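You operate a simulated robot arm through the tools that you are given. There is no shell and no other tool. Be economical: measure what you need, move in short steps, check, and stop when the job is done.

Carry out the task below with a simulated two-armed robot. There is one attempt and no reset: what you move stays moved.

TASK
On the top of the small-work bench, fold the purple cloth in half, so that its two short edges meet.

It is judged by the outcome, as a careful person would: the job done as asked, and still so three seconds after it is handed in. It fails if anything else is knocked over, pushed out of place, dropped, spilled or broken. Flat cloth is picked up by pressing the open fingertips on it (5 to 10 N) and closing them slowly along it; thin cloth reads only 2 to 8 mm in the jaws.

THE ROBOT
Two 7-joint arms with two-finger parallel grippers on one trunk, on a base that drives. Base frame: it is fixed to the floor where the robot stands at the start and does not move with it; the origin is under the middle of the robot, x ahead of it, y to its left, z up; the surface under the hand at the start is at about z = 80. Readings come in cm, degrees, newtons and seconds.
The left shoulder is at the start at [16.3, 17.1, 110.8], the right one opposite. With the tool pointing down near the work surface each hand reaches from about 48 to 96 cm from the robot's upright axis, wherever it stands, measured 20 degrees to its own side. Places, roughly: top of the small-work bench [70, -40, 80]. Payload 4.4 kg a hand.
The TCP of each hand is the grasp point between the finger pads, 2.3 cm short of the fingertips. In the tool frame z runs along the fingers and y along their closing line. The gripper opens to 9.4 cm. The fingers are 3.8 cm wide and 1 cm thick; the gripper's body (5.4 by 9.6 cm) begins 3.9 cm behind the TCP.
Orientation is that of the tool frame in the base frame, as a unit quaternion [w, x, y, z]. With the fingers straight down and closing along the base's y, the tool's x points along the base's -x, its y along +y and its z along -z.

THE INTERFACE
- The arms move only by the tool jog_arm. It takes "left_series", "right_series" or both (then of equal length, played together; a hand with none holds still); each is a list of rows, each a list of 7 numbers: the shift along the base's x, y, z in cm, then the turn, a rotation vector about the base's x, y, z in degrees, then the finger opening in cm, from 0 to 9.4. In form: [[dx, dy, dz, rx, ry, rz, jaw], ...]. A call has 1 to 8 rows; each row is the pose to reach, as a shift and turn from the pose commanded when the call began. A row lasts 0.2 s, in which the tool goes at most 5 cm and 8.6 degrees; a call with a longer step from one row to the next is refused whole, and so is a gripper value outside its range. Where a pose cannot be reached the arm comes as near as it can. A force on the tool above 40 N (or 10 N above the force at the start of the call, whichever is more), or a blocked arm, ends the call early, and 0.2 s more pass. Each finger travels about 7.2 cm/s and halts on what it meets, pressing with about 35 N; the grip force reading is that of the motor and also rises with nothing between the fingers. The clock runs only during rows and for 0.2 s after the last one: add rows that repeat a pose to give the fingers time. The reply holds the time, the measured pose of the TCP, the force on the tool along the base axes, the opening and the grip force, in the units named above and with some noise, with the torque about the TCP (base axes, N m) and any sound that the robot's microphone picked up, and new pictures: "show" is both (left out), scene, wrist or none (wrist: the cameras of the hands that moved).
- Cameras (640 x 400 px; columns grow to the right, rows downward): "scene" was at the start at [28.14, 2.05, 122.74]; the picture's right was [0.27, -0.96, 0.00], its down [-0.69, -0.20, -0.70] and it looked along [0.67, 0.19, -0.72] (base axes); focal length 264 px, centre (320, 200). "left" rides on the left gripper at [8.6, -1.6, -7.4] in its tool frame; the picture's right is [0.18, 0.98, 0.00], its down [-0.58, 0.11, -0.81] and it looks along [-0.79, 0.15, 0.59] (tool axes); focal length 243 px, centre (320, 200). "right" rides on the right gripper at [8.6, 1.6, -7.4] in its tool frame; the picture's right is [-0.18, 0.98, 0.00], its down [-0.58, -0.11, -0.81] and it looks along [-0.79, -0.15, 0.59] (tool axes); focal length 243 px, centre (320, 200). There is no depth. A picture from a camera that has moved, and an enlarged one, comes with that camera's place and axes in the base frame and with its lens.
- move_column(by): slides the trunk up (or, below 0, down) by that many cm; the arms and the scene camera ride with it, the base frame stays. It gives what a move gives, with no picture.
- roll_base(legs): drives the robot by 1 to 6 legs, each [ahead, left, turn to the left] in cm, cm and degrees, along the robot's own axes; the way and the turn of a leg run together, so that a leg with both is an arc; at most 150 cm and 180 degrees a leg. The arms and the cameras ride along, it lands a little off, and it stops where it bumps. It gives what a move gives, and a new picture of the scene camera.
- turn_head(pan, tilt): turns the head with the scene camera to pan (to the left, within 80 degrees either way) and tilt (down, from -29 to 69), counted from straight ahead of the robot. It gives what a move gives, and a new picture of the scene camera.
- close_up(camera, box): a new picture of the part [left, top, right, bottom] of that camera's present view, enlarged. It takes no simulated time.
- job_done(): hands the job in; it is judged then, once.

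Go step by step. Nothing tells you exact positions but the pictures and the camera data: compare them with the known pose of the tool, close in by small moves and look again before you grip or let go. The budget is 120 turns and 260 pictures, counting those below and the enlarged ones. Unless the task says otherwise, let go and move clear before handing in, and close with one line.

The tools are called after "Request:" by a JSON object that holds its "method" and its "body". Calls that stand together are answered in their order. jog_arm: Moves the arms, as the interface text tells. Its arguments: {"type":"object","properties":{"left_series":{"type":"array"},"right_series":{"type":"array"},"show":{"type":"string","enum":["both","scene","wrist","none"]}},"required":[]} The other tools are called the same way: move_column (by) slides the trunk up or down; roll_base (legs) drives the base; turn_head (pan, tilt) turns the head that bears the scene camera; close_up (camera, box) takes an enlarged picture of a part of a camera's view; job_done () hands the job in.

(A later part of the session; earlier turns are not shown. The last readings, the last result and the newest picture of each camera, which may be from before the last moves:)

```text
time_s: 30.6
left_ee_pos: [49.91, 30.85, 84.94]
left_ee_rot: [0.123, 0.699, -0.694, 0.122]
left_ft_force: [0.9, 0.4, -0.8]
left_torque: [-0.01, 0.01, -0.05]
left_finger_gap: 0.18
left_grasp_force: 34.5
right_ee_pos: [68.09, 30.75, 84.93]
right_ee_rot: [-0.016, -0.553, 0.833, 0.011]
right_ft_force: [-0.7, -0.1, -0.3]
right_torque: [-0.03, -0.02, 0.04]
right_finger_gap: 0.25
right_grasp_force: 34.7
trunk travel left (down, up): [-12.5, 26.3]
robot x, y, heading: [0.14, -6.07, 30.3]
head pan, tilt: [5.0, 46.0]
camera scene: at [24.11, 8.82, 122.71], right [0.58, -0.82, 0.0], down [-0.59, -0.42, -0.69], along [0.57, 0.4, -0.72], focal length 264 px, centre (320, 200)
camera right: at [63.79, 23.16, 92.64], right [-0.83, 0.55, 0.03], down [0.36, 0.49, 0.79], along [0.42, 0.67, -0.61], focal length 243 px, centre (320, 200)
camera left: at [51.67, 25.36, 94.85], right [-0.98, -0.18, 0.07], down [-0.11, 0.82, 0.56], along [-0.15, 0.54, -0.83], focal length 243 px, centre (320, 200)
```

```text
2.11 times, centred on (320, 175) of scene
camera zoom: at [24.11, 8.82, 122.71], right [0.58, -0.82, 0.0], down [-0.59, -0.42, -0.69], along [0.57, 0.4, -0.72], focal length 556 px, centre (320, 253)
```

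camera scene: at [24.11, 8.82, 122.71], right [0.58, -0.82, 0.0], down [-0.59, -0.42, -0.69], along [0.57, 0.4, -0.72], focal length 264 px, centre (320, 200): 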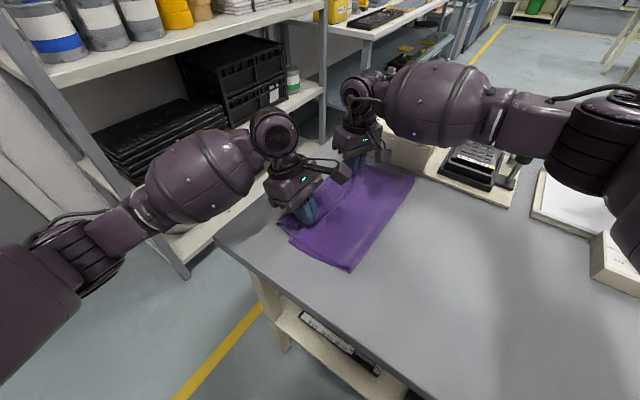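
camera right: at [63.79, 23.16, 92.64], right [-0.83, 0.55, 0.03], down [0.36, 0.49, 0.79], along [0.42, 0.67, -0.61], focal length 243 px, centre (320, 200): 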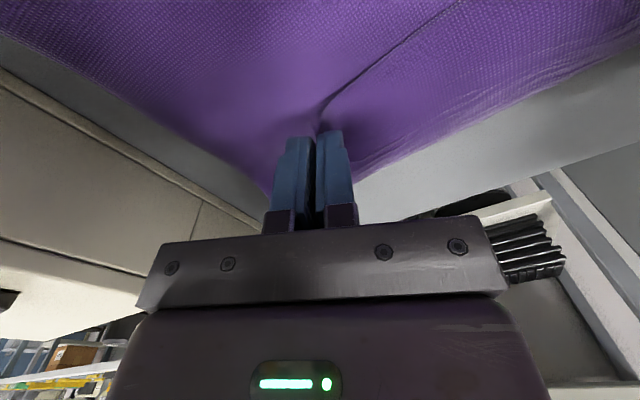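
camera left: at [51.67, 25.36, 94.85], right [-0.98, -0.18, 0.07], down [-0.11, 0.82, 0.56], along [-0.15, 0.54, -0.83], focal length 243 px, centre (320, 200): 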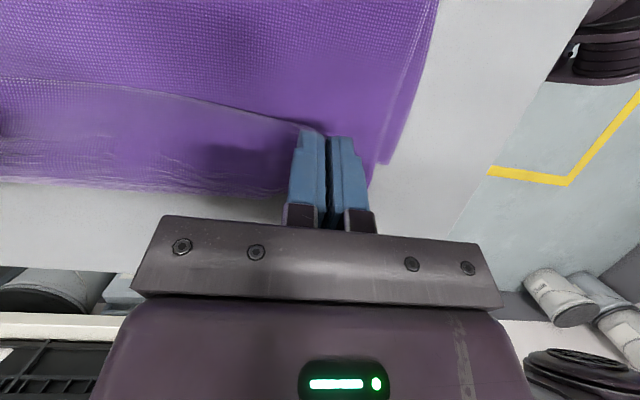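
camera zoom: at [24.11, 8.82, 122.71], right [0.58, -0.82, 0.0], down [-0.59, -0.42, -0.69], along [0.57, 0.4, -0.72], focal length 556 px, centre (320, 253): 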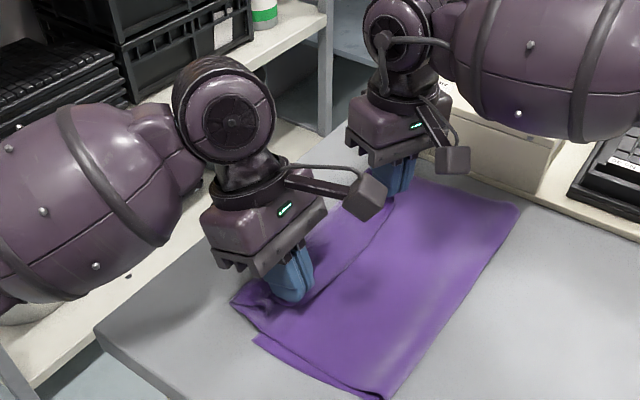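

The cloth made a loop: the fold line drifted to y≈18, so the edge curls back on itself under the hands. I'll take the edge back to let the lower layer relax, then carry it over again on a lower, slack path.

Request:
{"method": "jog_arm", "body": {"right_series": [[0, -1, 3, 0, 0, 0, 0], [0, -3, 6, 0, 0, 0, 0], [0, -6, 9, 0, 0, 0, 0], [0, -10, 10, 0, 0, 0, 0], [0, -14, 10, 0, 0, 0, 0], [0, -18, 9, 0, 0, 0, 0], [0, -21, 8, 0, 0, 0, 0], [0, -24, 6, 0, 0, 0, 0]], "left_series": [[0, -1, 3, 0, 0, 0, 0], [0, -3, 6, 0, 0, 0, 0], [0, -6, 9, 0, 0, 0, 0], [0, -10, 10, 0, 0, 0, 0], [0, -14, 10, 0, 0, 0, 0], [0, -18, 9, 0, 0, 0, 0], [0, -21, 8, 0, 0, 0, 0], [0, -24, 6, 0, 0, 0, 0]], "show": "scene"}}

```text
time_s: 32.4
left_ee_pos: [49.94, 6.75, 90.79]
left_ee_rot: [0.124, 0.698, -0.694, 0.123]
left_ft_force: [0.6, -0.6, -0.3]
left_torque: [-0.02, 0.04, 0.0]
left_finger_gap: 0.18
left_grasp_force: 35.1
right_ee_pos: [68.04, 6.54, 90.99]
right_ee_rot: [-0.015, -0.553, 0.833, 0.012]
right_ft_force: [-1.5, -0.7, 0.0]
right_torque: [0.01, 0.01, 0.05]
right_finger_gap: 0.25
right_grasp_force: 34.7
trunk travel left (down, up): [-12.5, 26.3]
robot x, y, heading: [-0.05, -5.99, 30.6]
head pan, tilt: [5.0, 46.0]
camera scene: at [24.14, 8.72, 122.71], right [0.58, -0.82, 0.0], down [-0.59, -0.42, -0.69], along [0.57, 0.4, -0.72], focal length 264 px, centre (320, 200)
```

scene: 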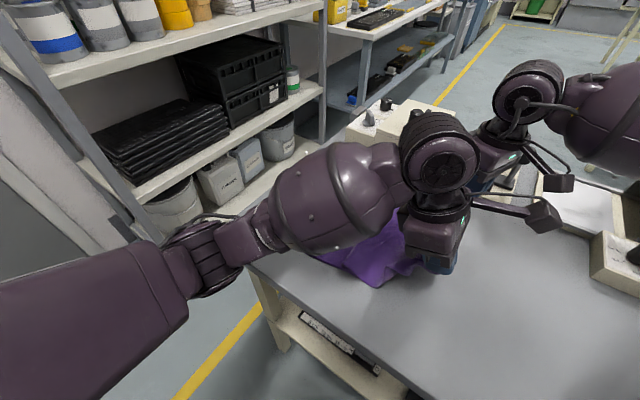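

Going further back and low so the lower layer lies flat again, and checking.

Request:
{"method": "jog_arm", "body": {"right_series": [[0, -2, -1, 0, 0, 0, 0], [0, -4, -2, 0, 0, 0, 0], [0, -6, -3, 0, 0, 0, 0], [0, -8, -4, 0, 0, 0, 0]], "left_series": [[0, -2, -1, 0, 0, 0, 0], [0, -4, -2, 0, 0, 0, 0], [0, -6, -3, 0, 0, 0, 0], [0, -8, -4, 0, 0, 0, 0]]}}

```text
time_s: 33.4
left_ee_pos: [49.85, -1.07, 86.85]
left_ee_rot: [0.122, 0.698, -0.695, 0.123]
left_ft_force: [0.6, -0.5, 0.4]
left_torque: [0.0, 0.0, -0.03]
left_finger_gap: 0.14
left_grasp_force: 35.0
right_ee_pos: [68.1, -1.33, 87.13]
right_ee_rot: [-0.015, -0.554, 0.832, 0.013]
right_ft_force: [-0.8, 0.0, 0.2]
right_torque: [0.01, 0.02, 0.08]
right_finger_gap: 0.24
right_grasp_force: 35.1
trunk travel left (down, up): [-12.5, 26.3]
robot x, y, heading: [-0.16, -6.42, 30.4]
head pan, tilt: [5.0, 46.0]
camera scene: at [24.07, 8.73, 122.74], right [0.58, -0.82, 0.0], down [-0.59, -0.42, -0.69], along [0.57, 0.4, -0.72], focal length 264 px, centre (320, 200)
camera right: at [63.75, -8.91, 94.8], right [-0.83, 0.55, 0.03], down [0.36, 0.49, 0.8], along [0.42, 0.68, -0.6], focal length 243 px, centre (320, 200)
camera left: at [51.63, -6.62, 96.86], right [-0.98, -0.18, 0.06], down [-0.11, 0.82, 0.56], along [-0.15, 0.54, -0.83], focal length 243 px, centre (320, 200)
```

scene: 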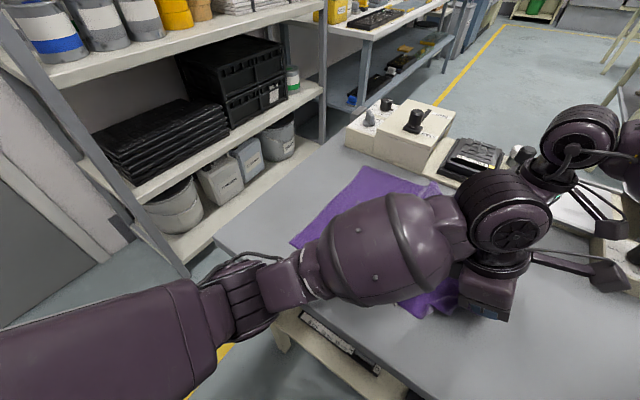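
right: 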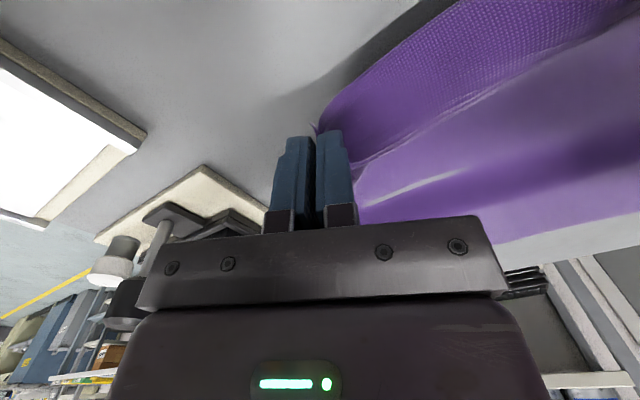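
left: 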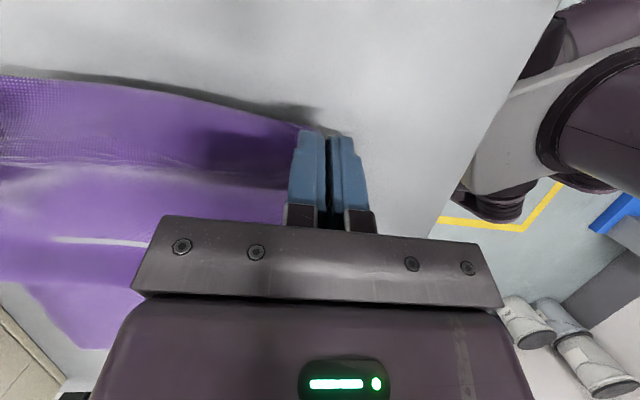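

The lower layer has relaxed, with its left edge near y≈30.6. Carrying the edge over again, low and slack, tilting the left hand a bit more.

Request:
{"method": "jog_arm", "body": {"right_series": [[0, 2, 0.7, 0, 0, 0, 0], [0, 4.5, 1, 0, 0, 0, 0], [0, 7, 1, 0, 0, 0, 0], [0, 9.5, 1, 0, 0, 0, 0], [0, 12, 1, 0, 0, 0, 0], [0, 14.5, 1, 0, 0, 0, 0], [0, 17, 1, 0, 0, 0, 0], [0, 19.5, 0.8, 0, 0, 0, 0]], "left_series": [[0, 2, 0.7, -2, 0, 0, 0], [0, 4.5, 1, -4, 0, 0, 0], [0, 7, 1, -6, 0, 0, 0], [0, 9.5, 1, -8, 0, 0, 0], [0, 12, 1, -10, 0, 0, 0], [0, 14.5, 1, -12, 0, 0, 0], [0, 17, 1, -14, 0, 0, 0], [0, 19.5, 0.8, -15, 0, 0, 0]]}}

```text
time_s: 35.2
left_ee_pos: [49.92, 18.59, 87.68]
left_ee_rot: [0.213, 0.676, -0.672, 0.212]
left_ft_force: [0.2, 0.0, -0.2]
left_torque: [0.03, 0.0, -0.05]
left_finger_gap: 0.18
left_grasp_force: 34.9
right_ee_pos: [68.19, 18.14, 87.81]
right_ee_rot: [-0.016, -0.553, 0.833, 0.012]
right_ft_force: [-1.2, -0.3, -0.7]
right_torque: [-0.03, 0.01, 0.05]
right_finger_gap: 0.26
right_grasp_force: 35.6
trunk travel left (down, up): [-12.5, 26.3]
robot x, y, heading: [-0.15, -5.91, 30.6]
head pan, tilt: [5.0, 46.0]
camera scene: at [24.07, 8.85, 122.71], right [0.58, -0.82, 0.0], down [-0.59, -0.42, -0.69], along [0.57, 0.4, -0.72], focal length 264 px, centre (320, 200)
camera right: at [63.82, 10.74, 95.51], right [-0.83, 0.55, 0.03], down [0.36, 0.49, 0.79], along [0.42, 0.68, -0.61], focal length 243 px, centre (320, 200)
camera left: at [51.67, 15.86, 98.78], right [-0.98, -0.16, 0.11], down [-0.11, 0.94, 0.33], along [-0.15, 0.31, -0.94], focal length 243 px, centre (320, 200)
```

scene: 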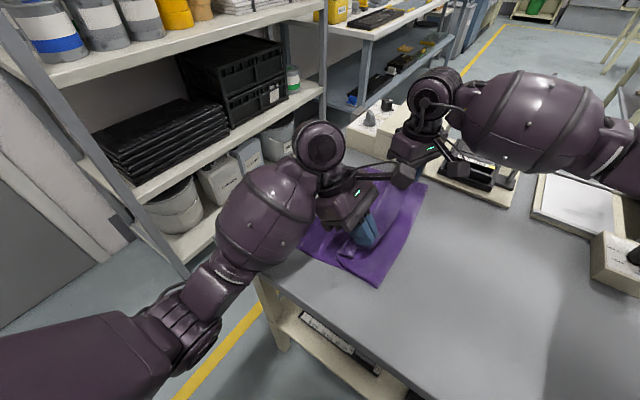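
right: 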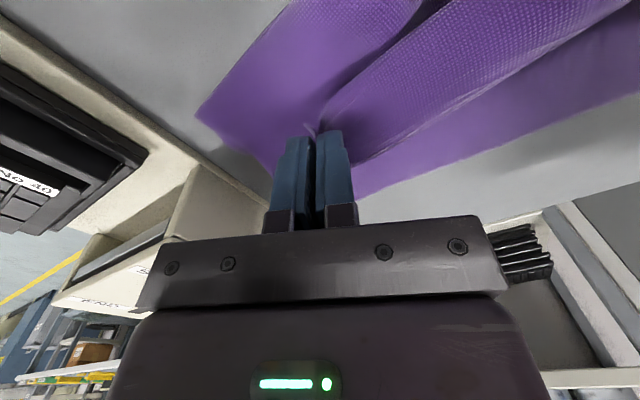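
left: 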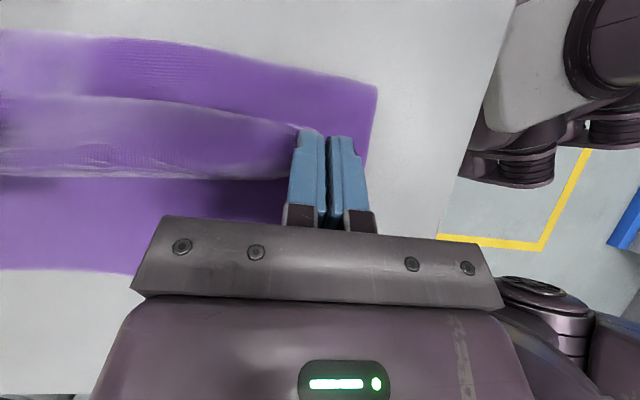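

The fold is now near y≈13 (far end ≈15), still peeling slightly too far. I'll back up a little and come forward even lower to keep the fold nearer y≈11.

Request:
{"method": "jog_arm", "body": {"right_series": [[0, -2.5, 0, 0, 0, 0, 0], [0, -5.5, 0, 0, 0, 0, 0], [0, -8.5, 0, 0, 0, 0, 0], [0, -11.5, -0.5, 0, 0, 0, 0], [0, -14.5, -1, 0, 0, 0, 0], [0, -17.5, -2, 0, 0, 0, 0], [0, -20.5, -3, 0, 0, 0, 0]], "left_series": [[0, -2.5, 0, 0, 0, 0, 0], [0, -5.5, 0, 0, 0, 0, 0], [0, -8.5, 0, 0, 0, 0, 0], [0, -11.5, -0.5, 0, 0, 0, 0], [0, -14.5, -1, 0, 0, 0, 0], [0, -17.5, -2, 0, 0, 0, 0], [0, -20.5, -3, 0, 0, 0, 0]], "show": "none"}}

Request:
{"method": "jog_arm", "body": {"right_series": [[0, -2, 0, 0, 0, 0, 0], [0, -4, 0, 0, 0, 0, 0], [0, -4, 0, 0, 0, 0, 0]], "left_series": [[0, -2, 0, 0, 0, 0, 0], [0, -4, 0, 0, 0, 0, 0], [0, -4, 0, 0, 0, 0, 0]]}}

```text
time_s: 37.0
left_ee_pos: [52.34, 4.73, 83.11]
left_ee_rot: [0.175, 0.715, -0.647, 0.199]
left_ft_force: [-0.2, 0.4, 14.1]
left_torque: [0.13, 0.0, -0.03]
left_finger_gap: 0.16
left_grasp_force: 34.6
right_ee_pos: [67.9, -2.18, 85.13]
right_ee_rot: [-0.014, -0.553, 0.833, 0.011]
right_ft_force: [-0.6, -0.2, 0.4]
right_torque: [0.01, 0.02, 0.03]
right_finger_gap: 0.24
right_grasp_force: 35.2
trunk travel left (down, up): [-12.5, 26.3]
robot x, y, heading: [-0.09, -6.13, 30.4]
head pan, tilt: [5.0, 46.0]
stopped in row 7 (left hand): the arm was blocked; the commanded pose is now the measured one
```

```text
time_s: 37.4
left_ee_pos: [52.66, 4.99, 83.25]
left_ee_rot: [0.165, 0.72, -0.644, 0.199]
left_ft_force: [-4.3, -5.5, 32.8]
left_torque: [0.02, 0.17, 0.03]
left_finger_gap: 0.19
left_grasp_force: 35.1
right_ee_pos: [67.87, -3.54, 85.01]
right_ee_rot: [-0.014, -0.553, 0.833, 0.011]
right_ft_force: [0.5, 1.2, -0.8]
right_torque: [-0.04, 0.03, 0.04]
right_finger_gap: 0.26
right_grasp_force: 34.8
trunk travel left (down, up): [-12.5, 26.3]
robot x, y, heading: [-0.06, -6.03, 30.5]
head pan, tilt: [5.0, 46.0]
stopped in row 1 (left hand): the force on the tool passed its limit at 46 N (the readings are from after the stop); the commanded pose is now the measured one
camera scene: at [23.92, 8.76, 122.81], right [0.58, -0.82, 0.0], down [-0.59, -0.42, -0.7], along [0.57, 0.4, -0.72], focal length 264 px, centre (320, 200)
camera right: at [63.61, -11.0, 92.69], right [-0.83, 0.55, 0.03], down [0.35, 0.49, 0.8], along [0.42, 0.68, -0.6], focal length 243 px, centre (320, 200)
camera left: at [54.45, 1.51, 94.04], right [-0.96, -0.27, 0.07], down [-0.22, 0.89, 0.41], along [-0.18, 0.37, -0.91], focal length 243 px, centre (320, 200)
```

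scene: 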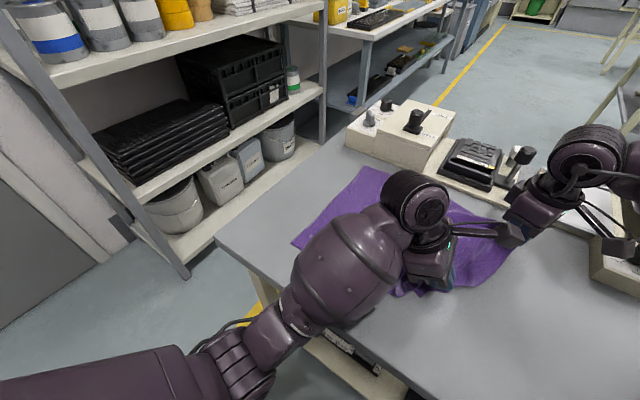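
right: 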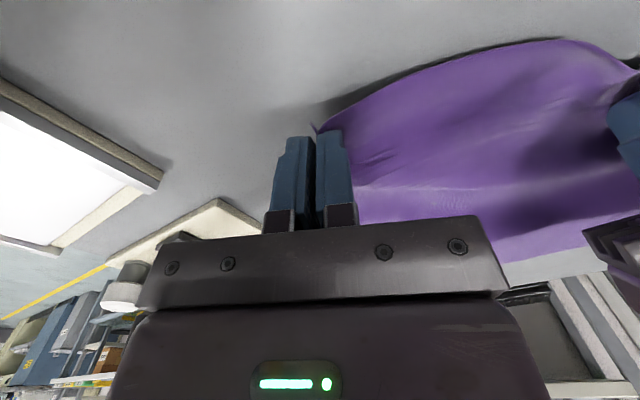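
left: 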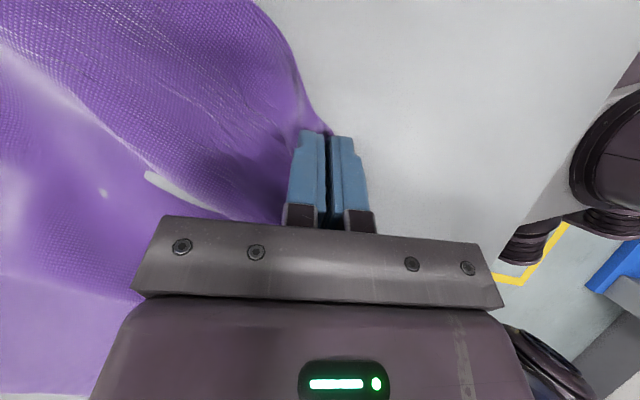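

The left arm jammed while strongly tilted and pressed on the bench. I'll lift it, reduce its tilt, and line it up with the right hand again.

Request:
{"method": "jog_arm", "body": {"left_series": [[0, 0, 1.5, 0, 0, 0, 0], [-0.5, 0, 3, 3.3, 0.6, -2.1, 0], [-1, 0, 4, 6.6, 1.2, -4.2, 0], [-1.5, 0, 4, 9.9, 1.8, -6.3, 0], [-2, 0, 4, 9.9, 1.8, -6.3, 0], [-2.6, -1, 4, 9.9, 1.8, -6.3, 0]]}}

```text
time_s: 38.8
left_ee_pos: [50.03, 3.66, 86.88]
left_ee_rot: [0.126, 0.699, -0.693, 0.12]
left_ft_force: [8.9, -3.5, -2.1]
left_torque: [-0.1, -0.27, -0.04]
left_finger_gap: 0.2
left_grasp_force: 35.2
right_ee_pos: [67.94, -3.5, 84.82]
right_ee_rot: [-0.015, -0.555, 0.832, 0.013]
right_ft_force: [-8.3, 3.9, 1.3]
right_torque: [0.09, 0.22, 0.2]
right_finger_gap: 0.24
right_grasp_force: 35.4
trunk travel left (down, up): [-12.5, 26.3]
robot x, y, heading: [-0.05, -6.12, 30.4]
head pan, tilt: [5.0, 46.0]
camera scene: at [24.07, 8.77, 122.73], right [0.58, -0.82, 0.0], down [-0.59, -0.42, -0.69], along [0.57, 0.4, -0.72], focal length 264 px, centre (320, 200)
camera left: at [51.76, -1.78, 96.91], right [-0.98, -0.18, 0.07], down [-0.11, 0.82, 0.56], along [-0.16, 0.54, -0.82], focal length 243 px, centre (320, 200)
```

scene: 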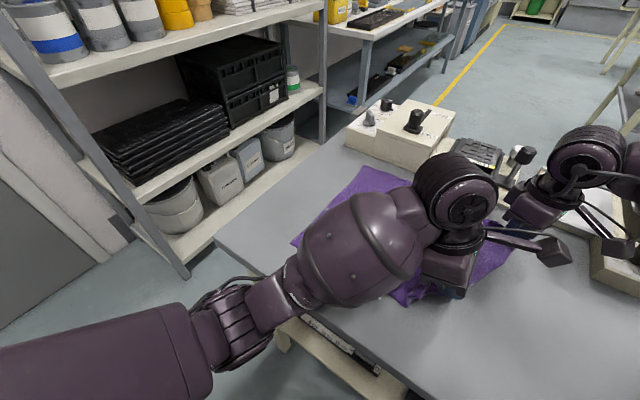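
left: 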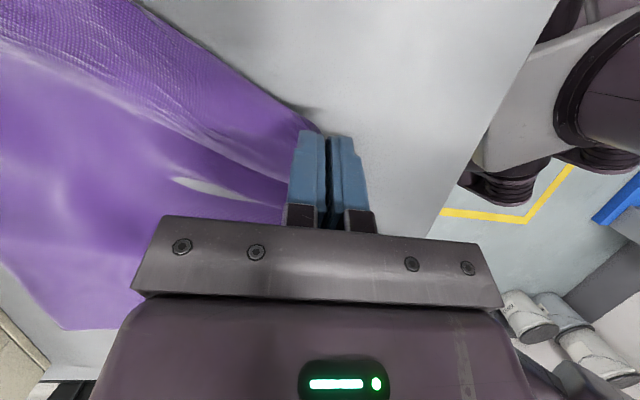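

Bringing the left hand back level with the right to flatten the cloth, then I'll move forward low.

Request:
{"method": "jog_arm", "body": {"left_series": [[0, -2.5, 0, 0, 0, 0, 0], [0, -5, -0.7, 0, 0, 0, 0], [0, -7, -1.7, 0, 0, 0, 0], [0, -7.2, -1.7, 0, 0, 0, 0]], "show": "wrist"}}

Request:
{"method": "jog_arm", "body": {"right_series": [[0, 2, 0.3, 0, 0, 0, 0], [0, 4.5, 0.3, 0, 0, 0, 0], [0, 7, 0.3, 0, 0, 0, 0], [0, 9.5, 0.3, 0, 0, 0, 0], [0, 12, 0.3, 0, 0, 0, 0], [0, 14.5, 0.3, 0, 0, 0, 0], [0, 17, 0.3, 0, 0, 0, 0], [0, 19.5, 0.3, 0, 0, 0, 0]], "left_series": [[0, 2, 0.3, 0, 0, 0, 0], [0, 4.5, 0.3, 0, 0, 0, 0], [0, 7, 0.3, 0, 0, 0, 0], [0, 9.5, 0.3, 0, 0, 0, 0], [0, 12, 0.3, 0, 0, 0, 0], [0, 14.5, 0.3, 0, 0, 0, 0], [0, 17, 0.3, 0, 0, 0, 0], [0, 19.5, 0.3, 0, 0, 0, 0]]}}

```text
time_s: 40.0
left_ee_pos: [52.16, 2.89, 83.41]
left_ee_rot: [0.087, 0.732, -0.669, 0.096]
left_ft_force: [0.6, -0.2, -0.7]
left_torque: [0.0, -0.03, -0.02]
left_finger_gap: 0.15
left_grasp_force: 35.2
right_ee_pos: [68.03, -3.44, 84.8]
right_ee_rot: [-0.015, -0.554, 0.833, 0.012]
right_ft_force: [0.2, -0.2, -0.1]
right_torque: [-0.01, 0.01, 0.03]
right_finger_gap: 0.27
right_grasp_force: 35.2
trunk travel left (down, up): [-12.5, 26.3]
robot x, y, heading: [-0.06, -5.88, 30.6]
head pan, tilt: [5.0, 46.0]
stopped in row 4 (left hand): the arm was blocked; the commanded pose is now the measured one
camera left: at [54.47, -3.31, 92.83], right [-0.96, -0.27, 0.05], down [-0.18, 0.76, 0.63], along [-0.2, 0.6, -0.78], focal length 243 px, centre (320, 200)
```

left: 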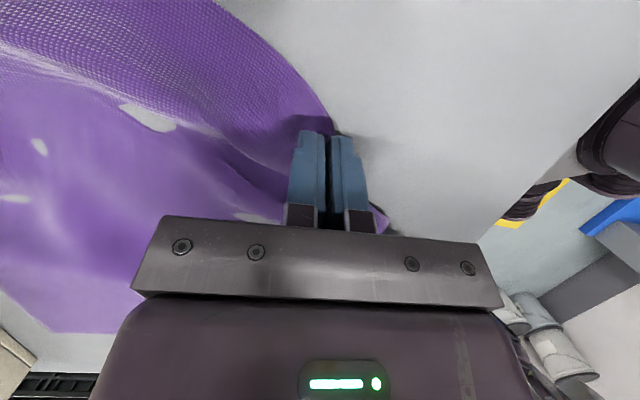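

```text
time_s: 41.8
left_ee_pos: [52.03, 21.63, 83.66]
left_ee_rot: [0.091, 0.728, -0.672, 0.098]
left_ft_force: [0.3, 0.0, -0.2]
left_torque: [-0.01, 0.0, 0.02]
left_finger_gap: 0.16
left_grasp_force: 34.9
right_ee_pos: [67.86, 16.1, 85.18]
right_ee_rot: [-0.016, -0.554, 0.833, 0.012]
right_ft_force: [-0.3, 0.2, -0.3]
right_torque: [0.03, -0.04, 0.0]
right_finger_gap: 0.24
right_grasp_force: 35.4
trunk travel left (down, up): [-12.5, 26.3]
robot x, y, heading: [0.1, -6.36, 30.4]
head pan, tilt: [5.0, 46.0]
camera scene: at [24.06, 8.85, 122.72], right [0.58, -0.82, 0.0], down [-0.59, -0.42, -0.69], along [0.57, 0.4, -0.72], focal length 264 px, centre (320, 200)
camera right: at [63.65, 8.57, 92.78], right [-0.83, 0.55, 0.03], down [0.36, 0.49, 0.79], along [0.42, 0.68, -0.61], focal length 243 px, centre (320, 200)
camera left: at [54.13, 15.62, 93.23], right [-0.97, -0.26, 0.05], down [-0.17, 0.76, 0.62], along [-0.2, 0.59, -0.78], focal length 243 px, centre (320, 200)
```

scene: 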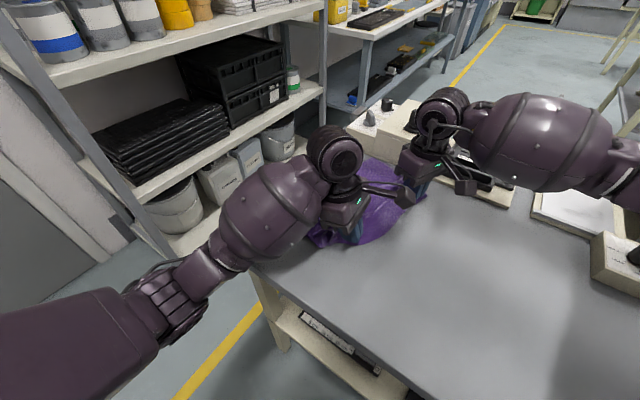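
right: 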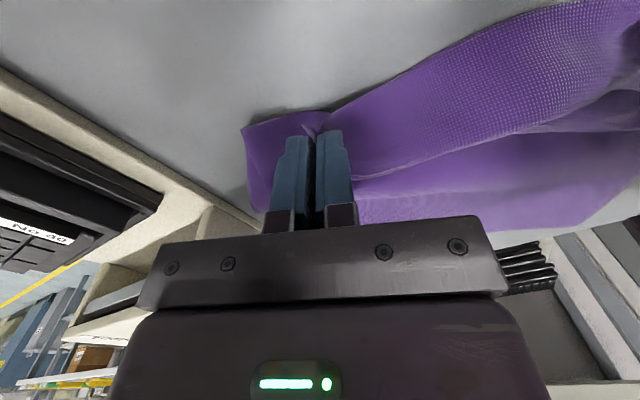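
left: 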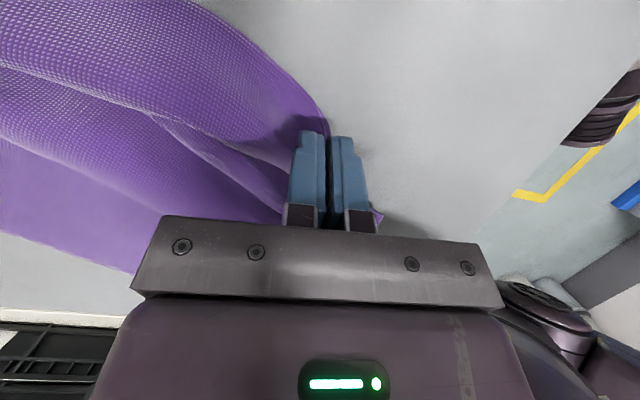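

That last pass was too low and bunched the cloth, because the left arm jams when low on that side. I'll lift both hands, straighten the left one, and look at the cloth's state.

Request:
{"method": "jog_arm", "body": {"right_series": [[0, 0, 2, 0, 0, 0, 0], [0, 0, 4, 0, 0, 0, 0], [0, 0, 6, 0, 0, 0, 0], [0, 0, 8, 0, 0, 0, 0], [0, -1, 10, 0, 0, 0, 0], [0, -2, 12, 0, 0, 0, 0], [0, -2, 13, 0, 0, 0, 0]], "left_series": [[0, 0, 2, 0, 0, 0, 0], [-0.5, -1.5, 4, 3, 0, -1, 0], [-1, -3, 6, 6, 0, -2, 0], [-1.5, -4.5, 8.5, 9, 0.3, -3, 0], [-2, -6, 11, 12, 0.6, -4, 0], [-2, -7.5, 13, 15.3, 0.6, -4.5, 0], [-2, -7.5, 14.5, 15.3, 0.6, -4.5, 0]]}}

```text
time_s: 43.4
left_ee_pos: [50.04, 14.23, 98.17]
left_ee_rot: [0.001, 0.708, -0.706, 0.0]
left_ft_force: [0.4, 0.2, -0.2]
left_torque: [0.04, -0.02, 0.01]
left_finger_gap: 0.16
left_grasp_force: 35.3
right_ee_pos: [67.91, 14.11, 98.24]
right_ee_rot: [-0.014, -0.554, 0.832, 0.013]
right_ft_force: [-0.3, 0.5, -0.4]
right_torque: [-0.03, -0.02, 0.04]
right_finger_gap: 0.28
right_grasp_force: 35.2
trunk travel left (down, up): [-12.5, 26.3]
robot x, y, heading: [-0.02, -5.86, 30.6]
head pan, tilt: [5.0, 46.0]
camera scene: at [24.05, 8.82, 122.72], right [0.58, -0.82, 0.0], down [-0.59, -0.42, -0.69], along [0.57, 0.4, -0.72], focal length 264 px, centre (320, 200)
camera right: at [63.63, 6.54, 105.85], right [-0.83, 0.55, 0.03], down [0.36, 0.49, 0.8], along [0.42, 0.68, -0.61], focal length 243 px, centre (320, 200)
camera left: at [51.6, 5.65, 105.73], right [-0.98, -0.19, 0.0], down [-0.11, 0.58, 0.81], along [-0.15, 0.79, -0.59], focal length 243 px, centre (320, 200)
```

scene: 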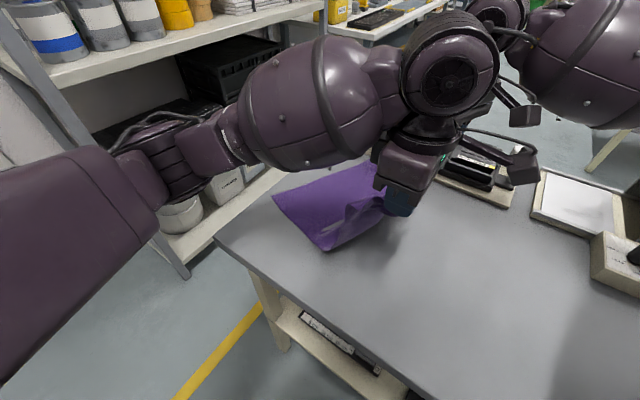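
right: 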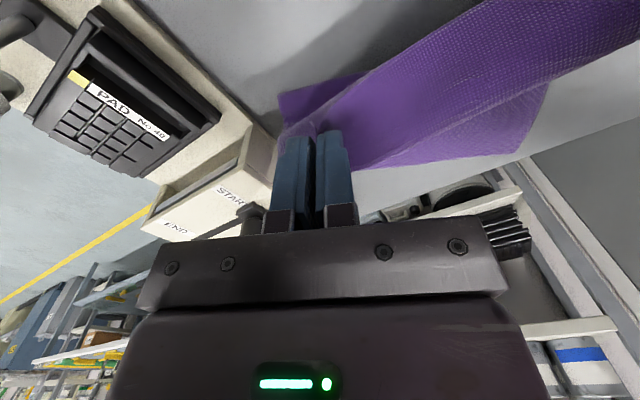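
left: 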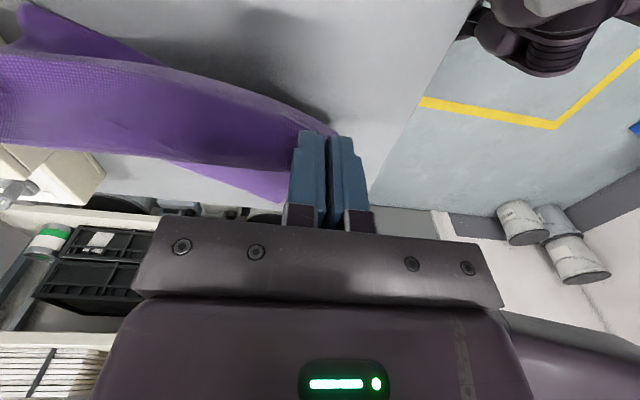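

The cloth was shoved left, with its left corner now near y≈40. I'll roll back right with the hands raised, then pull the cloth flat and straight again.

Request:
{"method": "roll_base", "body": {"legs": [[-8.5, -14.7, 0]]}}

```text
time_s: 45.3
left_ee_pos: [50.13, -2.8, 98.13]
left_ee_rot: [0.0, 0.707, -0.707, -0.001]
left_ft_force: [-0.5, 0.2, -0.1]
left_torque: [-0.01, -0.02, 0.01]
left_finger_gap: 0.17
left_grasp_force: 35.4
right_ee_pos: [68.03, -2.91, 98.38]
right_ee_rot: [-0.014, -0.553, 0.833, 0.012]
right_ft_force: [0.6, -1.2, 0.3]
right_torque: [0.02, 0.0, 0.04]
right_finger_gap: 0.23
right_grasp_force: 35.3
trunk travel left (down, up): [-12.5, 26.3]
robot x, y, heading: [0.02, -23.17, 30.4]
head pan, tilt: [5.0, 46.0]
camera scene: at [24.15, -8.16, 122.73], right [0.58, -0.82, 0.0], down [-0.59, -0.42, -0.69], along [0.57, 0.4, -0.72], focal length 264 px, centre (320, 200)
```

scene: 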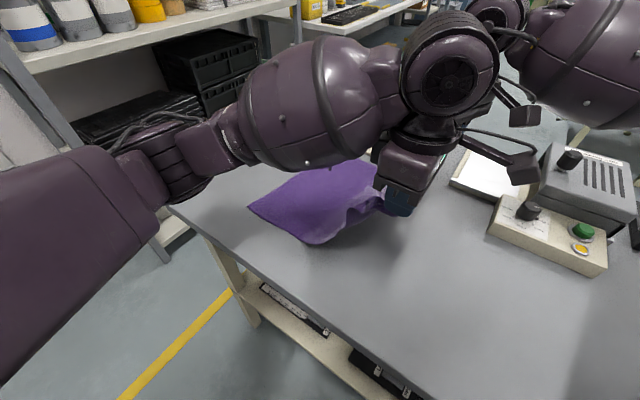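

The cloth was dragged back, its near-left corner now at y≈27. Lowering and pulling toward −y to lay it flat.

Request:
{"method": "jog_arm", "body": {"right_series": [[0, -1, -2, 0, 0, 0, 0], [0, -2, -4, 0, 0, 0, 0], [0, -3.5, -6, 0, 0, 0, 0], [0, -5, -8, 0, 0, 0, 0], [0, -6.5, -10, 0, 0, 0, 0], [0, -8, -12, 0, 0, 0, 0], [0, -9, -13.5, 0, 0, 0, 0]], "left_series": [[0, -1, -2, 0, 0, 0, 0], [0, -2, -4, 0, 0, 0, 0], [0, -3.5, -6, 0, 0, 0, 0], [0, -5, -8, 0, 0, 0, 0], [0, -6.5, -10, 0, 0, 0, 0], [0, -8, -12, 0, 0, 0, 0], [0, -9, -13.5, 0, 0, 0, 0]]}}

```text
time_s: 46.9
left_ee_pos: [49.89, -11.85, 84.5]
left_ee_rot: [0.0, -0.707, 0.707, 0.001]
left_ft_force: [0.0, 1.2, -0.4]
left_torque: [0.07, -0.03, 0.02]
left_finger_gap: 0.17
left_grasp_force: 34.8
right_ee_pos: [67.94, -12.02, 84.7]
right_ee_rot: [-0.015, -0.553, 0.833, 0.012]
right_ft_force: [-0.5, 0.1, 1.1]
right_torque: [-0.02, 0.01, 0.03]
right_finger_gap: 0.26
right_grasp_force: 34.7
trunk travel left (down, up): [-12.5, 26.3]
robot x, y, heading: [0.24, -22.53, 30.3]
head pan, tilt: [5.0, 46.0]
camera scene: at [24.17, -8.14, 122.72], right [0.58, -0.82, 0.0], down [-0.59, -0.42, -0.69], along [0.57, 0.4, -0.72], focal length 264 px, centre (320, 200)
camera right: at [63.72, -19.47, 92.34], right [-0.83, 0.55, 0.03], down [0.36, 0.49, 0.8], along [0.42, 0.68, -0.61], focal length 243 px, centre (320, 200)
camera left: at [51.69, -20.41, 92.15], right [-0.98, -0.18, 0.0], down [-0.11, 0.58, 0.81], along [-0.15, 0.79, -0.59], focal length 243 px, centre (320, 200)
```

scene: 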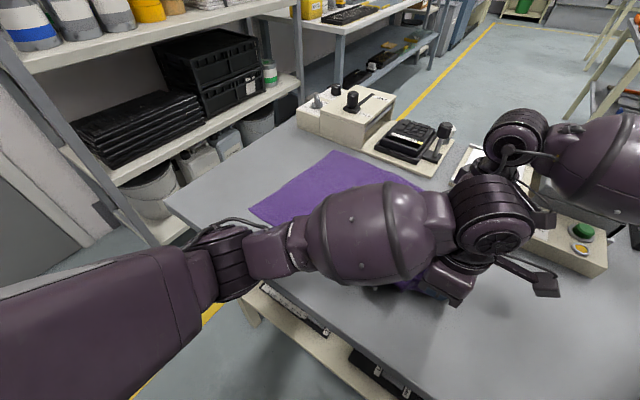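
right: 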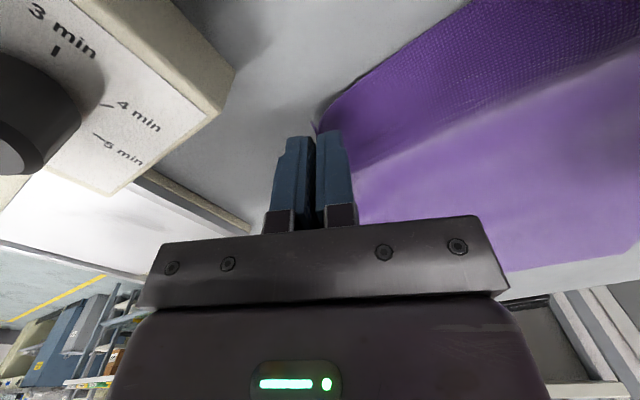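
left: 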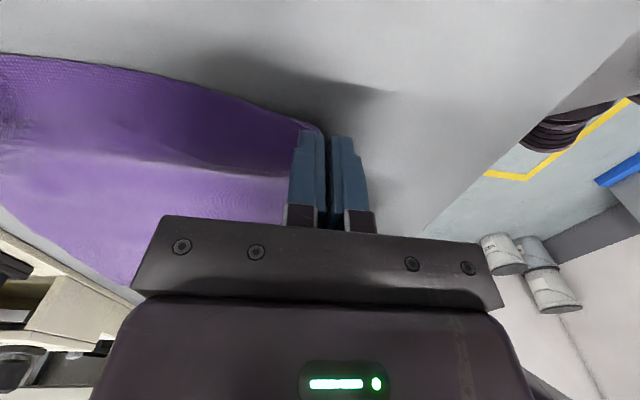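

The cloth is flat again: left edge at y≈24–26, right edge held at y≈−12 to −14, fold line at about y≈5. I'll redo the fold with a slack arc about 12 cm high.

Request:
{"method": "jog_arm", "body": {"right_series": [[0, 1, 2, 0, 0, 0, 0], [0, 2.5, 4, 0, 0, 0, 0], [0, 4, 5.7, 0, 0, 0, 0], [0, 6, 7.2, 0, 0, 0, 0], [0, 8, 8.5, 0, 0, 0, 0], [0, 10, 9.5, 0, 0, 0, 0], [0, 12, 10, 0, 0, 0, 0], [0, 14, 10, 0, 0, 0, 0]], "left_series": [[0, 1, 2, 0, 0, 0, 0], [0, 2.5, 4, 0, 0, 0, 0], [0, 4, 5.7, 0, 0, 0, 0], [0, 6, 7.2, 0, 0, 0, 0], [0, 8, 8.5, 0, 0, 0, 0], [0, 10, 9.5, 0, 0, 0, 0], [0, 12, 10, 0, 0, 0, 0], [0, 14, 10, 0, 0, 0, 0]], "show": "wrist"}}

Request:
{"method": "roll_base", "body": {"legs": [[6, 10.4, 0]]}}

```text
time_s: 48.7
left_ee_pos: [50.13, 2.3, 94.68]
left_ee_rot: [0.002, 0.707, -0.707, 0.0]
left_ft_force: [-0.1, 0.6, 0.2]
left_torque: [-0.02, -0.01, 0.05]
left_finger_gap: 0.19
left_grasp_force: 34.8
right_ee_pos: [68.1, 2.14, 94.65]
right_ee_rot: [-0.015, -0.552, 0.833, 0.012]
right_ft_force: [-0.1, -0.5, 1.3]
right_torque: [-0.02, -0.01, 0.04]
right_finger_gap: 0.22
right_grasp_force: 35.3
trunk travel left (down, up): [-12.5, 26.3]
robot x, y, heading: [-0.07, -22.75, 30.2]
head pan, tilt: [5.0, 46.0]
camera right: at [63.73, -5.41, 102.32], right [-0.83, 0.55, 0.03], down [0.36, 0.49, 0.79], along [0.42, 0.67, -0.61], focal length 243 px, centre (320, 200)
camera left: at [51.71, -6.25, 102.22], right [-0.98, -0.18, 0.0], down [-0.11, 0.58, 0.81], along [-0.15, 0.79, -0.59], focal length 243 px, centre (320, 200)
```

right: 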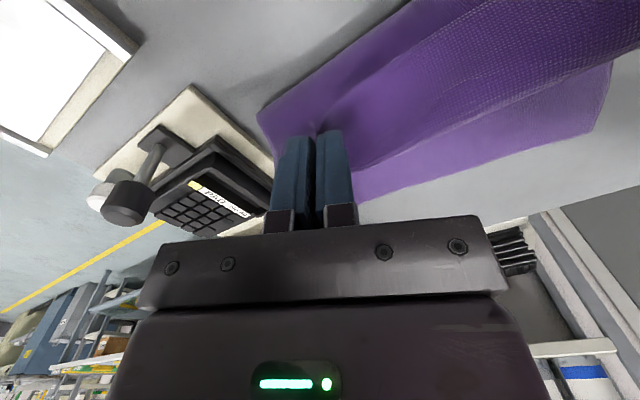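
left: 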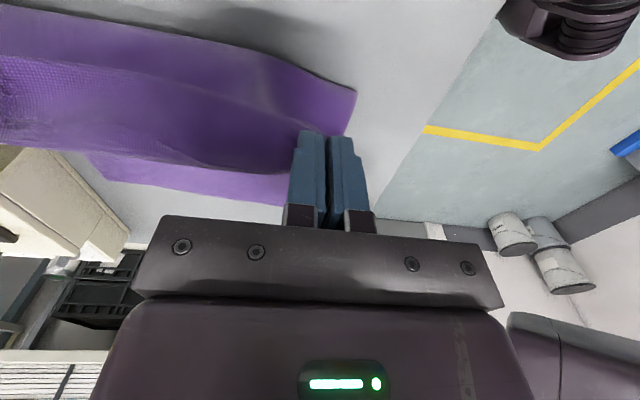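

```text
time_s: 50.3
left_ee_pos: [50.04, 14.13, 94.71]
left_ee_rot: [-0.001, -0.706, 0.708, -0.001]
left_ft_force: [0.7, 0.0, -0.8]
left_torque: [-0.02, -0.05, 0.04]
left_finger_gap: 0.17
left_grasp_force: 35.0
right_ee_pos: [68.19, 13.88, 94.73]
right_ee_rot: [-0.015, -0.553, 0.833, 0.011]
right_ft_force: [-0.1, 0.0, 0.5]
right_torque: [0.05, -0.01, 0.04]
right_finger_gap: 0.21
right_grasp_force: 35.1
trunk travel left (down, up): [-12.5, 26.3]
robot x, y, heading: [-0.04, -11.42, 30.1]
head pan, tilt: [5.0, 46.0]
camera scene: at [24.16, 3.81, 122.73], right [0.58, -0.82, 0.0], down [-0.59, -0.42, -0.69], along [0.57, 0.4, -0.72], focal length 264 px, centre (320, 200)
```

scene: 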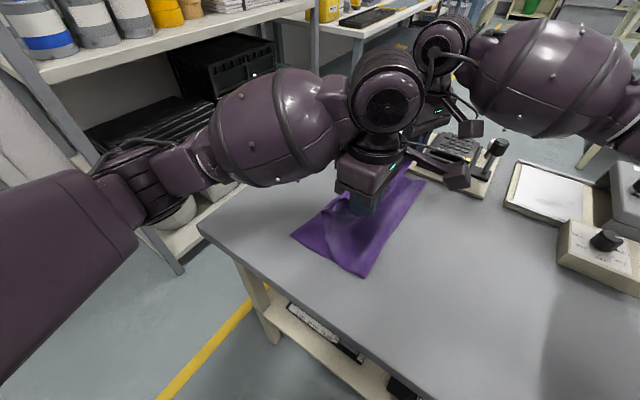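

The slack collects on the wrong side because this grip, clamped along y, pushes the cloth out toward +y. I'll lay it flat again and re-grip at the long sides with the fingers closing along y, so the sheet can hang freely.

Request:
{"method": "roll_base", "body": {"legs": [[-6, -10.4, 0]]}}

Request:
{"method": "jog_arm", "body": {"right_series": [[0, -2, -1, 0, 0, 0, 0], [0, -4, -2, 0, 0, 0, 0], [0, -6, -4, 0, 0, 0, 0], [0, -8, -6, 0, 0, 0, 0], [0, -10, -8, 0, 0, 0, 0], [0, -12, -10, 0, 0, 0, 0], [0, -13.5, -11, 0, 0, 0, 0], [0, -13.5, -11.6, 0, 0, 0, 0]], "left_series": [[0, -2, -1, 0, 0, 0, 0], [0, -4, -2, 0, 0, 0, 0], [0, -6, -4, 0, 0, 0, 0], [0, -8, -6, 0, 0, 0, 0], [0, -10, -8, 0, 0, 0, 0], [0, -12, -10, 0, 0, 0, 0], [0, -13.5, -11, 0, 0, 0, 0], [0, -13.5, -11.6, 0, 0, 0, 0]]}}

```text
time_s: 51.9
left_ee_pos: [50.04, 2.18, 94.58]
left_ee_rot: [0.002, 0.707, -0.707, -0.001]
left_ft_force: [-0.1, 0.3, -0.3]
left_torque: [-0.01, -0.01, 0.01]
left_finger_gap: 0.14
left_grasp_force: 35.2
right_ee_pos: [68.07, 2.13, 94.78]
right_ee_rot: [-0.015, -0.553, 0.833, 0.012]
right_ft_force: [-1.6, 0.1, 0.0]
right_torque: [-0.01, -0.01, 0.03]
right_finger_gap: 0.23
right_grasp_force: 35.4
trunk travel left (down, up): [-12.5, 26.3]
robot x, y, heading: [0.08, -22.99, 30.3]
head pan, tilt: [5.0, 46.0]
camera scene: at [24.2, -8.15, 122.73], right [0.58, -0.82, 0.0], down [-0.59, -0.42, -0.69], along [0.57, 0.4, -0.72], focal length 264 px, centre (320, 200)
```

scene: 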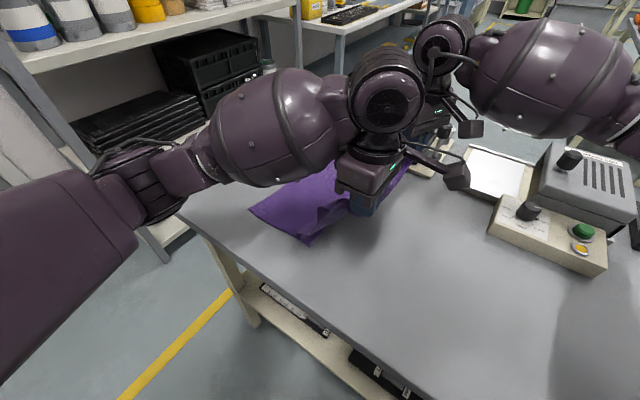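

```text
time_s: 53.7
left_ee_pos: [50.23, -11.29, 82.96]
left_ee_rot: [0.0, 0.708, -0.707, -0.001]
left_ft_force: [-0.2, 0.2, 0.6]
left_torque: [0.03, -0.03, 0.04]
left_finger_gap: 0.18
left_grasp_force: 35.1
right_ee_pos: [68.1, -11.52, 82.96]
right_ee_rot: [-0.015, -0.553, 0.833, 0.012]
right_ft_force: [0.2, 0.0, 0.0]
right_torque: [0.0, 0.01, 0.04]
right_finger_gap: 0.25
right_grasp_force: 34.8
trunk travel left (down, up): [-12.5, 26.3]
robot x, y, heading: [-0.37, -22.67, 30.5]
head pan, tilt: [5.0, 46.0]
camera scene: at [24.21, -8.09, 122.72], right [0.58, -0.82, 0.0], down [-0.59, -0.42, -0.69], along [0.57, 0.4, -0.72], focal length 264 px, centre (320, 200)
camera right: at [63.75, -18.98, 90.72], right [-0.83, 0.55, 0.03], down [0.36, 0.49, 0.8], along [0.42, 0.68, -0.61], focal length 243 px, centre (320, 200)
camera left: at [51.88, -19.85, 90.61], right [-0.98, -0.18, 0.0], down [-0.11, 0.58, 0.81], along [-0.15, 0.79, -0.59], focal length 243 px, centre (320, 200)
```

scene: 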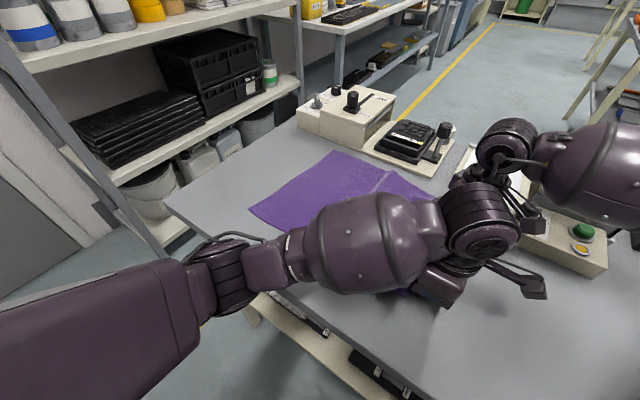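
right: 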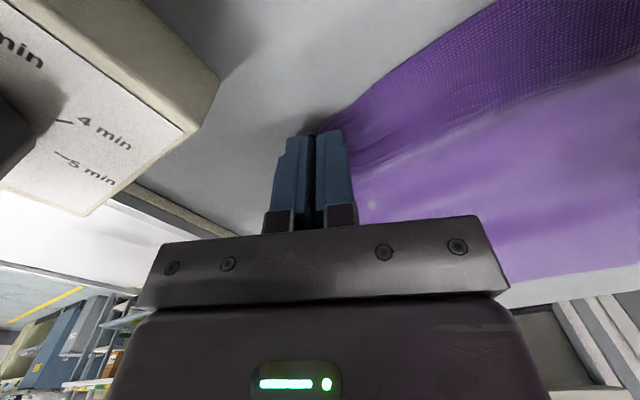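
left: 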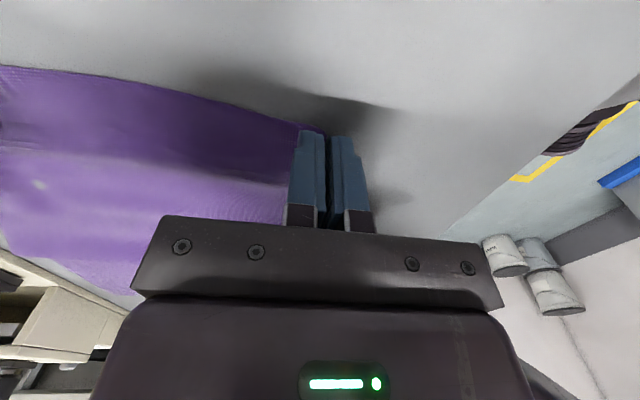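

The cloth is laid back down. I'll open the fingers against it to spread the corners, then lift clear.

Request:
{"method": "jog_arm", "body": {"right_series": [[0, 0, -0.4, 0, 0, 0, 0], [0, 0, -0.5, 0, 0, 0, 1], [0, 0, -0.5, 0, 0, 0, 2.2], [0, 0, -0.5, 0, 0, 0, 3.4], [0, 0, -0.5, 0, 0, 0, 4.6], [0, 0, -0.5, 0, 0, 0, 5.5], [0, 0, 1.5, 0, 0, 0, 5.5], [0, 0, 5, 0, 0, 0, 5.5]], "left_series": [[0, 0, -0.4, 0, 0, 0, 0], [0, 0, -0.5, 0, 0, 0, 1], [0, 0, -0.5, 0, 0, 0, 2.2], [0, 0, -0.5, 0, 0, 0, 3.4], [0, 0, -0.5, 0, 0, 0, 4.6], [0, 0, -0.5, 0, 0, 0, 5.5], [0, 0, 1.5, 0, 0, 0, 5.5], [0, 0, 5, 0, 0, 0, 5.5]], "show": "wrist"}}

```text
time_s: 55.5
left_ee_pos: [49.99, -11.38, 88.27]
left_ee_rot: [0.0, 0.707, -0.707, 0.001]
left_ft_force: [-0.6, -0.1, -0.7]
left_torque: [-0.01, -0.03, 0.03]
left_finger_gap: 5.48
left_grasp_force: 0.1
right_ee_pos: [68.02, -11.45, 88.41]
right_ee_rot: [-0.015, -0.554, 0.833, 0.012]
right_ft_force: [0.0, -0.3, -0.1]
right_torque: [0.01, -0.02, 0.02]
right_finger_gap: 5.51
right_grasp_force: 0.1
trunk travel left (down, up): [-12.5, 26.3]
robot x, y, heading: [-0.01, -22.77, 30.3]
head pan, tilt: [5.0, 46.0]
camera right: at [63.69, -19.03, 95.96], right [-0.83, 0.55, 0.03], down [0.36, 0.49, 0.8], along [0.42, 0.68, -0.6], focal length 243 px, centre (320, 200)
camera left: at [51.74, -19.9, 95.76], right [-0.98, -0.18, 0.0], down [-0.11, 0.58, 0.81], along [-0.15, 0.79, -0.59], focal length 243 px, centre (320, 200)
```

right: 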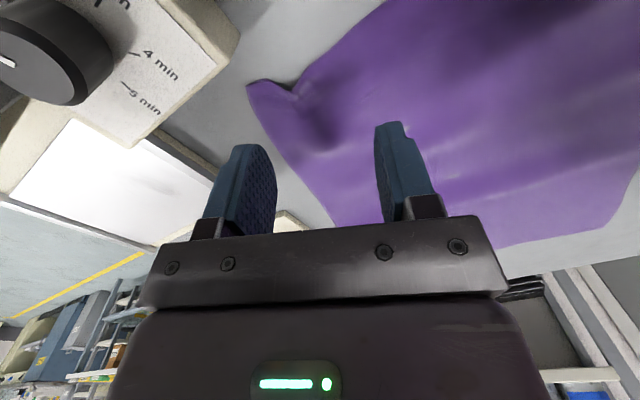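
left: 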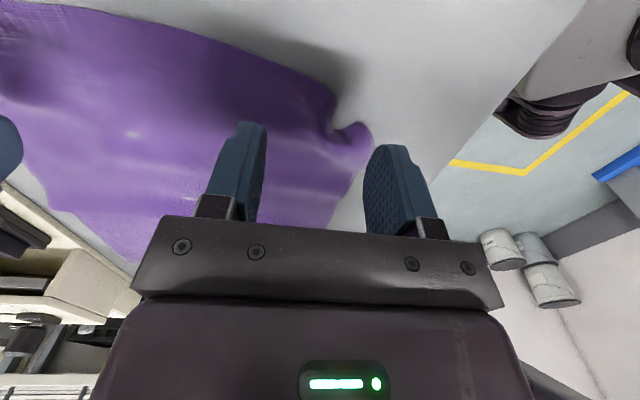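

Released cleanly and the corners opened up. I'll lift and turn the hands while pulling the left arm aside for a full view.

Request:
{"method": "jog_arm", "body": {"right_series": [[0, 0, 3, 0, 0, -8, 5.5], [0, 0, 6, 0, 0, -16, 5.5], [0, 0, 9, 0, 0, -24, 5.5], [0, 0, 12, 0, 0, -32, 5.5], [0, 0, 12, 0, 0, -40, 5.5], [0, 0, 12, 0, 0, -48, 5.5], [0, 0, 12, 0, 0, -56, 5.5], [0, 0, 12, 0, 0, -64, 5.5]], "left_series": [[0, 1, 3, 0, 0, -8, 5.5], [-1, 4, 6, 0, 0, -16, 5.5], [-2, 8, 9, 0, 0, -24, 5.5], [-4, 12, 11, 0, 0, -32, 5.5], [-6, 16, 11, 0, 0, -40, 5.5], [-8, 20, 11, 0, 0, -48, 5.5], [-10, 24, 11, 0, 0, -56, 5.5], [-12, 28, 11, 0, 0, -64, 5.5]], "show": "scene"}}

```text
refused: row 3 steps farther than a row can; nothing moved
```

Request:
{"method": "jog_arm", "body": {"right_series": [[0, 0, 3, 0, 0, -8, 5.5], [0, 0, 6, 0, 0, -16, 5.5], [0, 0, 9, 0, 0, -24, 5.5], [0, 0, 12, 0, 0, -32, 5.5], [0, 0, 12, 0, 0, -40, 5.5], [0, 0, 12, 0, 0, -48, 5.5], [0, 0, 12, 0, 0, -56, 5.5], [0, 0, 12, 0, 0, -64, 5.5]], "left_series": [[0, 1, 3, 0, 0, -8, 5.5], [-1, 3, 6, 0, 0, -16, 5.5], [-2, 6, 9, 0, 0, -24, 5.5], [-4, 10, 11, 0, 0, -32, 5.5], [-6, 14, 11, 0, 0, -40, 5.5], [-8, 18, 11, 0, 0, -48, 5.5], [-10, 22, 11, 0, 0, -56, 5.5], [-12, 26, 11, 0, 0, -64, 5.5]], "show": "scene"}}

```text
time_s: 57.3
left_ee_pos: [37.99, 14.82, 99.07]
left_ee_rot: [0.0, -0.224, 0.975, 0.001]
left_ft_force: [0.5, -0.7, 0.6]
left_torque: [0.0, 0.02, 0.03]
left_finger_gap: 5.5
left_grasp_force: 0.1
right_ee_pos: [67.96, -11.54, 100.2]
right_ee_rot: [-0.005, -0.027, 0.999, 0.018]
right_ft_force: [0.4, 0.5, -0.1]
right_torque: [-0.01, 0.01, 0.01]
right_finger_gap: 5.48
right_grasp_force: 0.0
trunk travel left (down, up): [-12.5, 26.3]
robot x, y, heading: [0.3, -23.07, 30.2]
head pan, tilt: [5.0, 46.0]
camera scene: at [24.1, -8.08, 122.76], right [0.58, -0.82, 0.0], down [-0.59, -0.42, -0.69], along [0.57, 0.4, -0.72], focal length 264 px, centre (320, 200)
```

scene: 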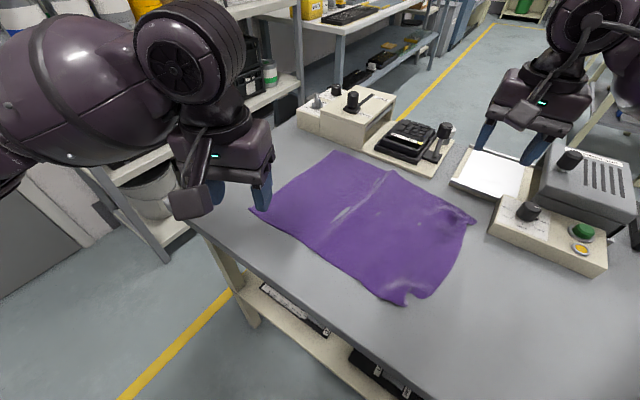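

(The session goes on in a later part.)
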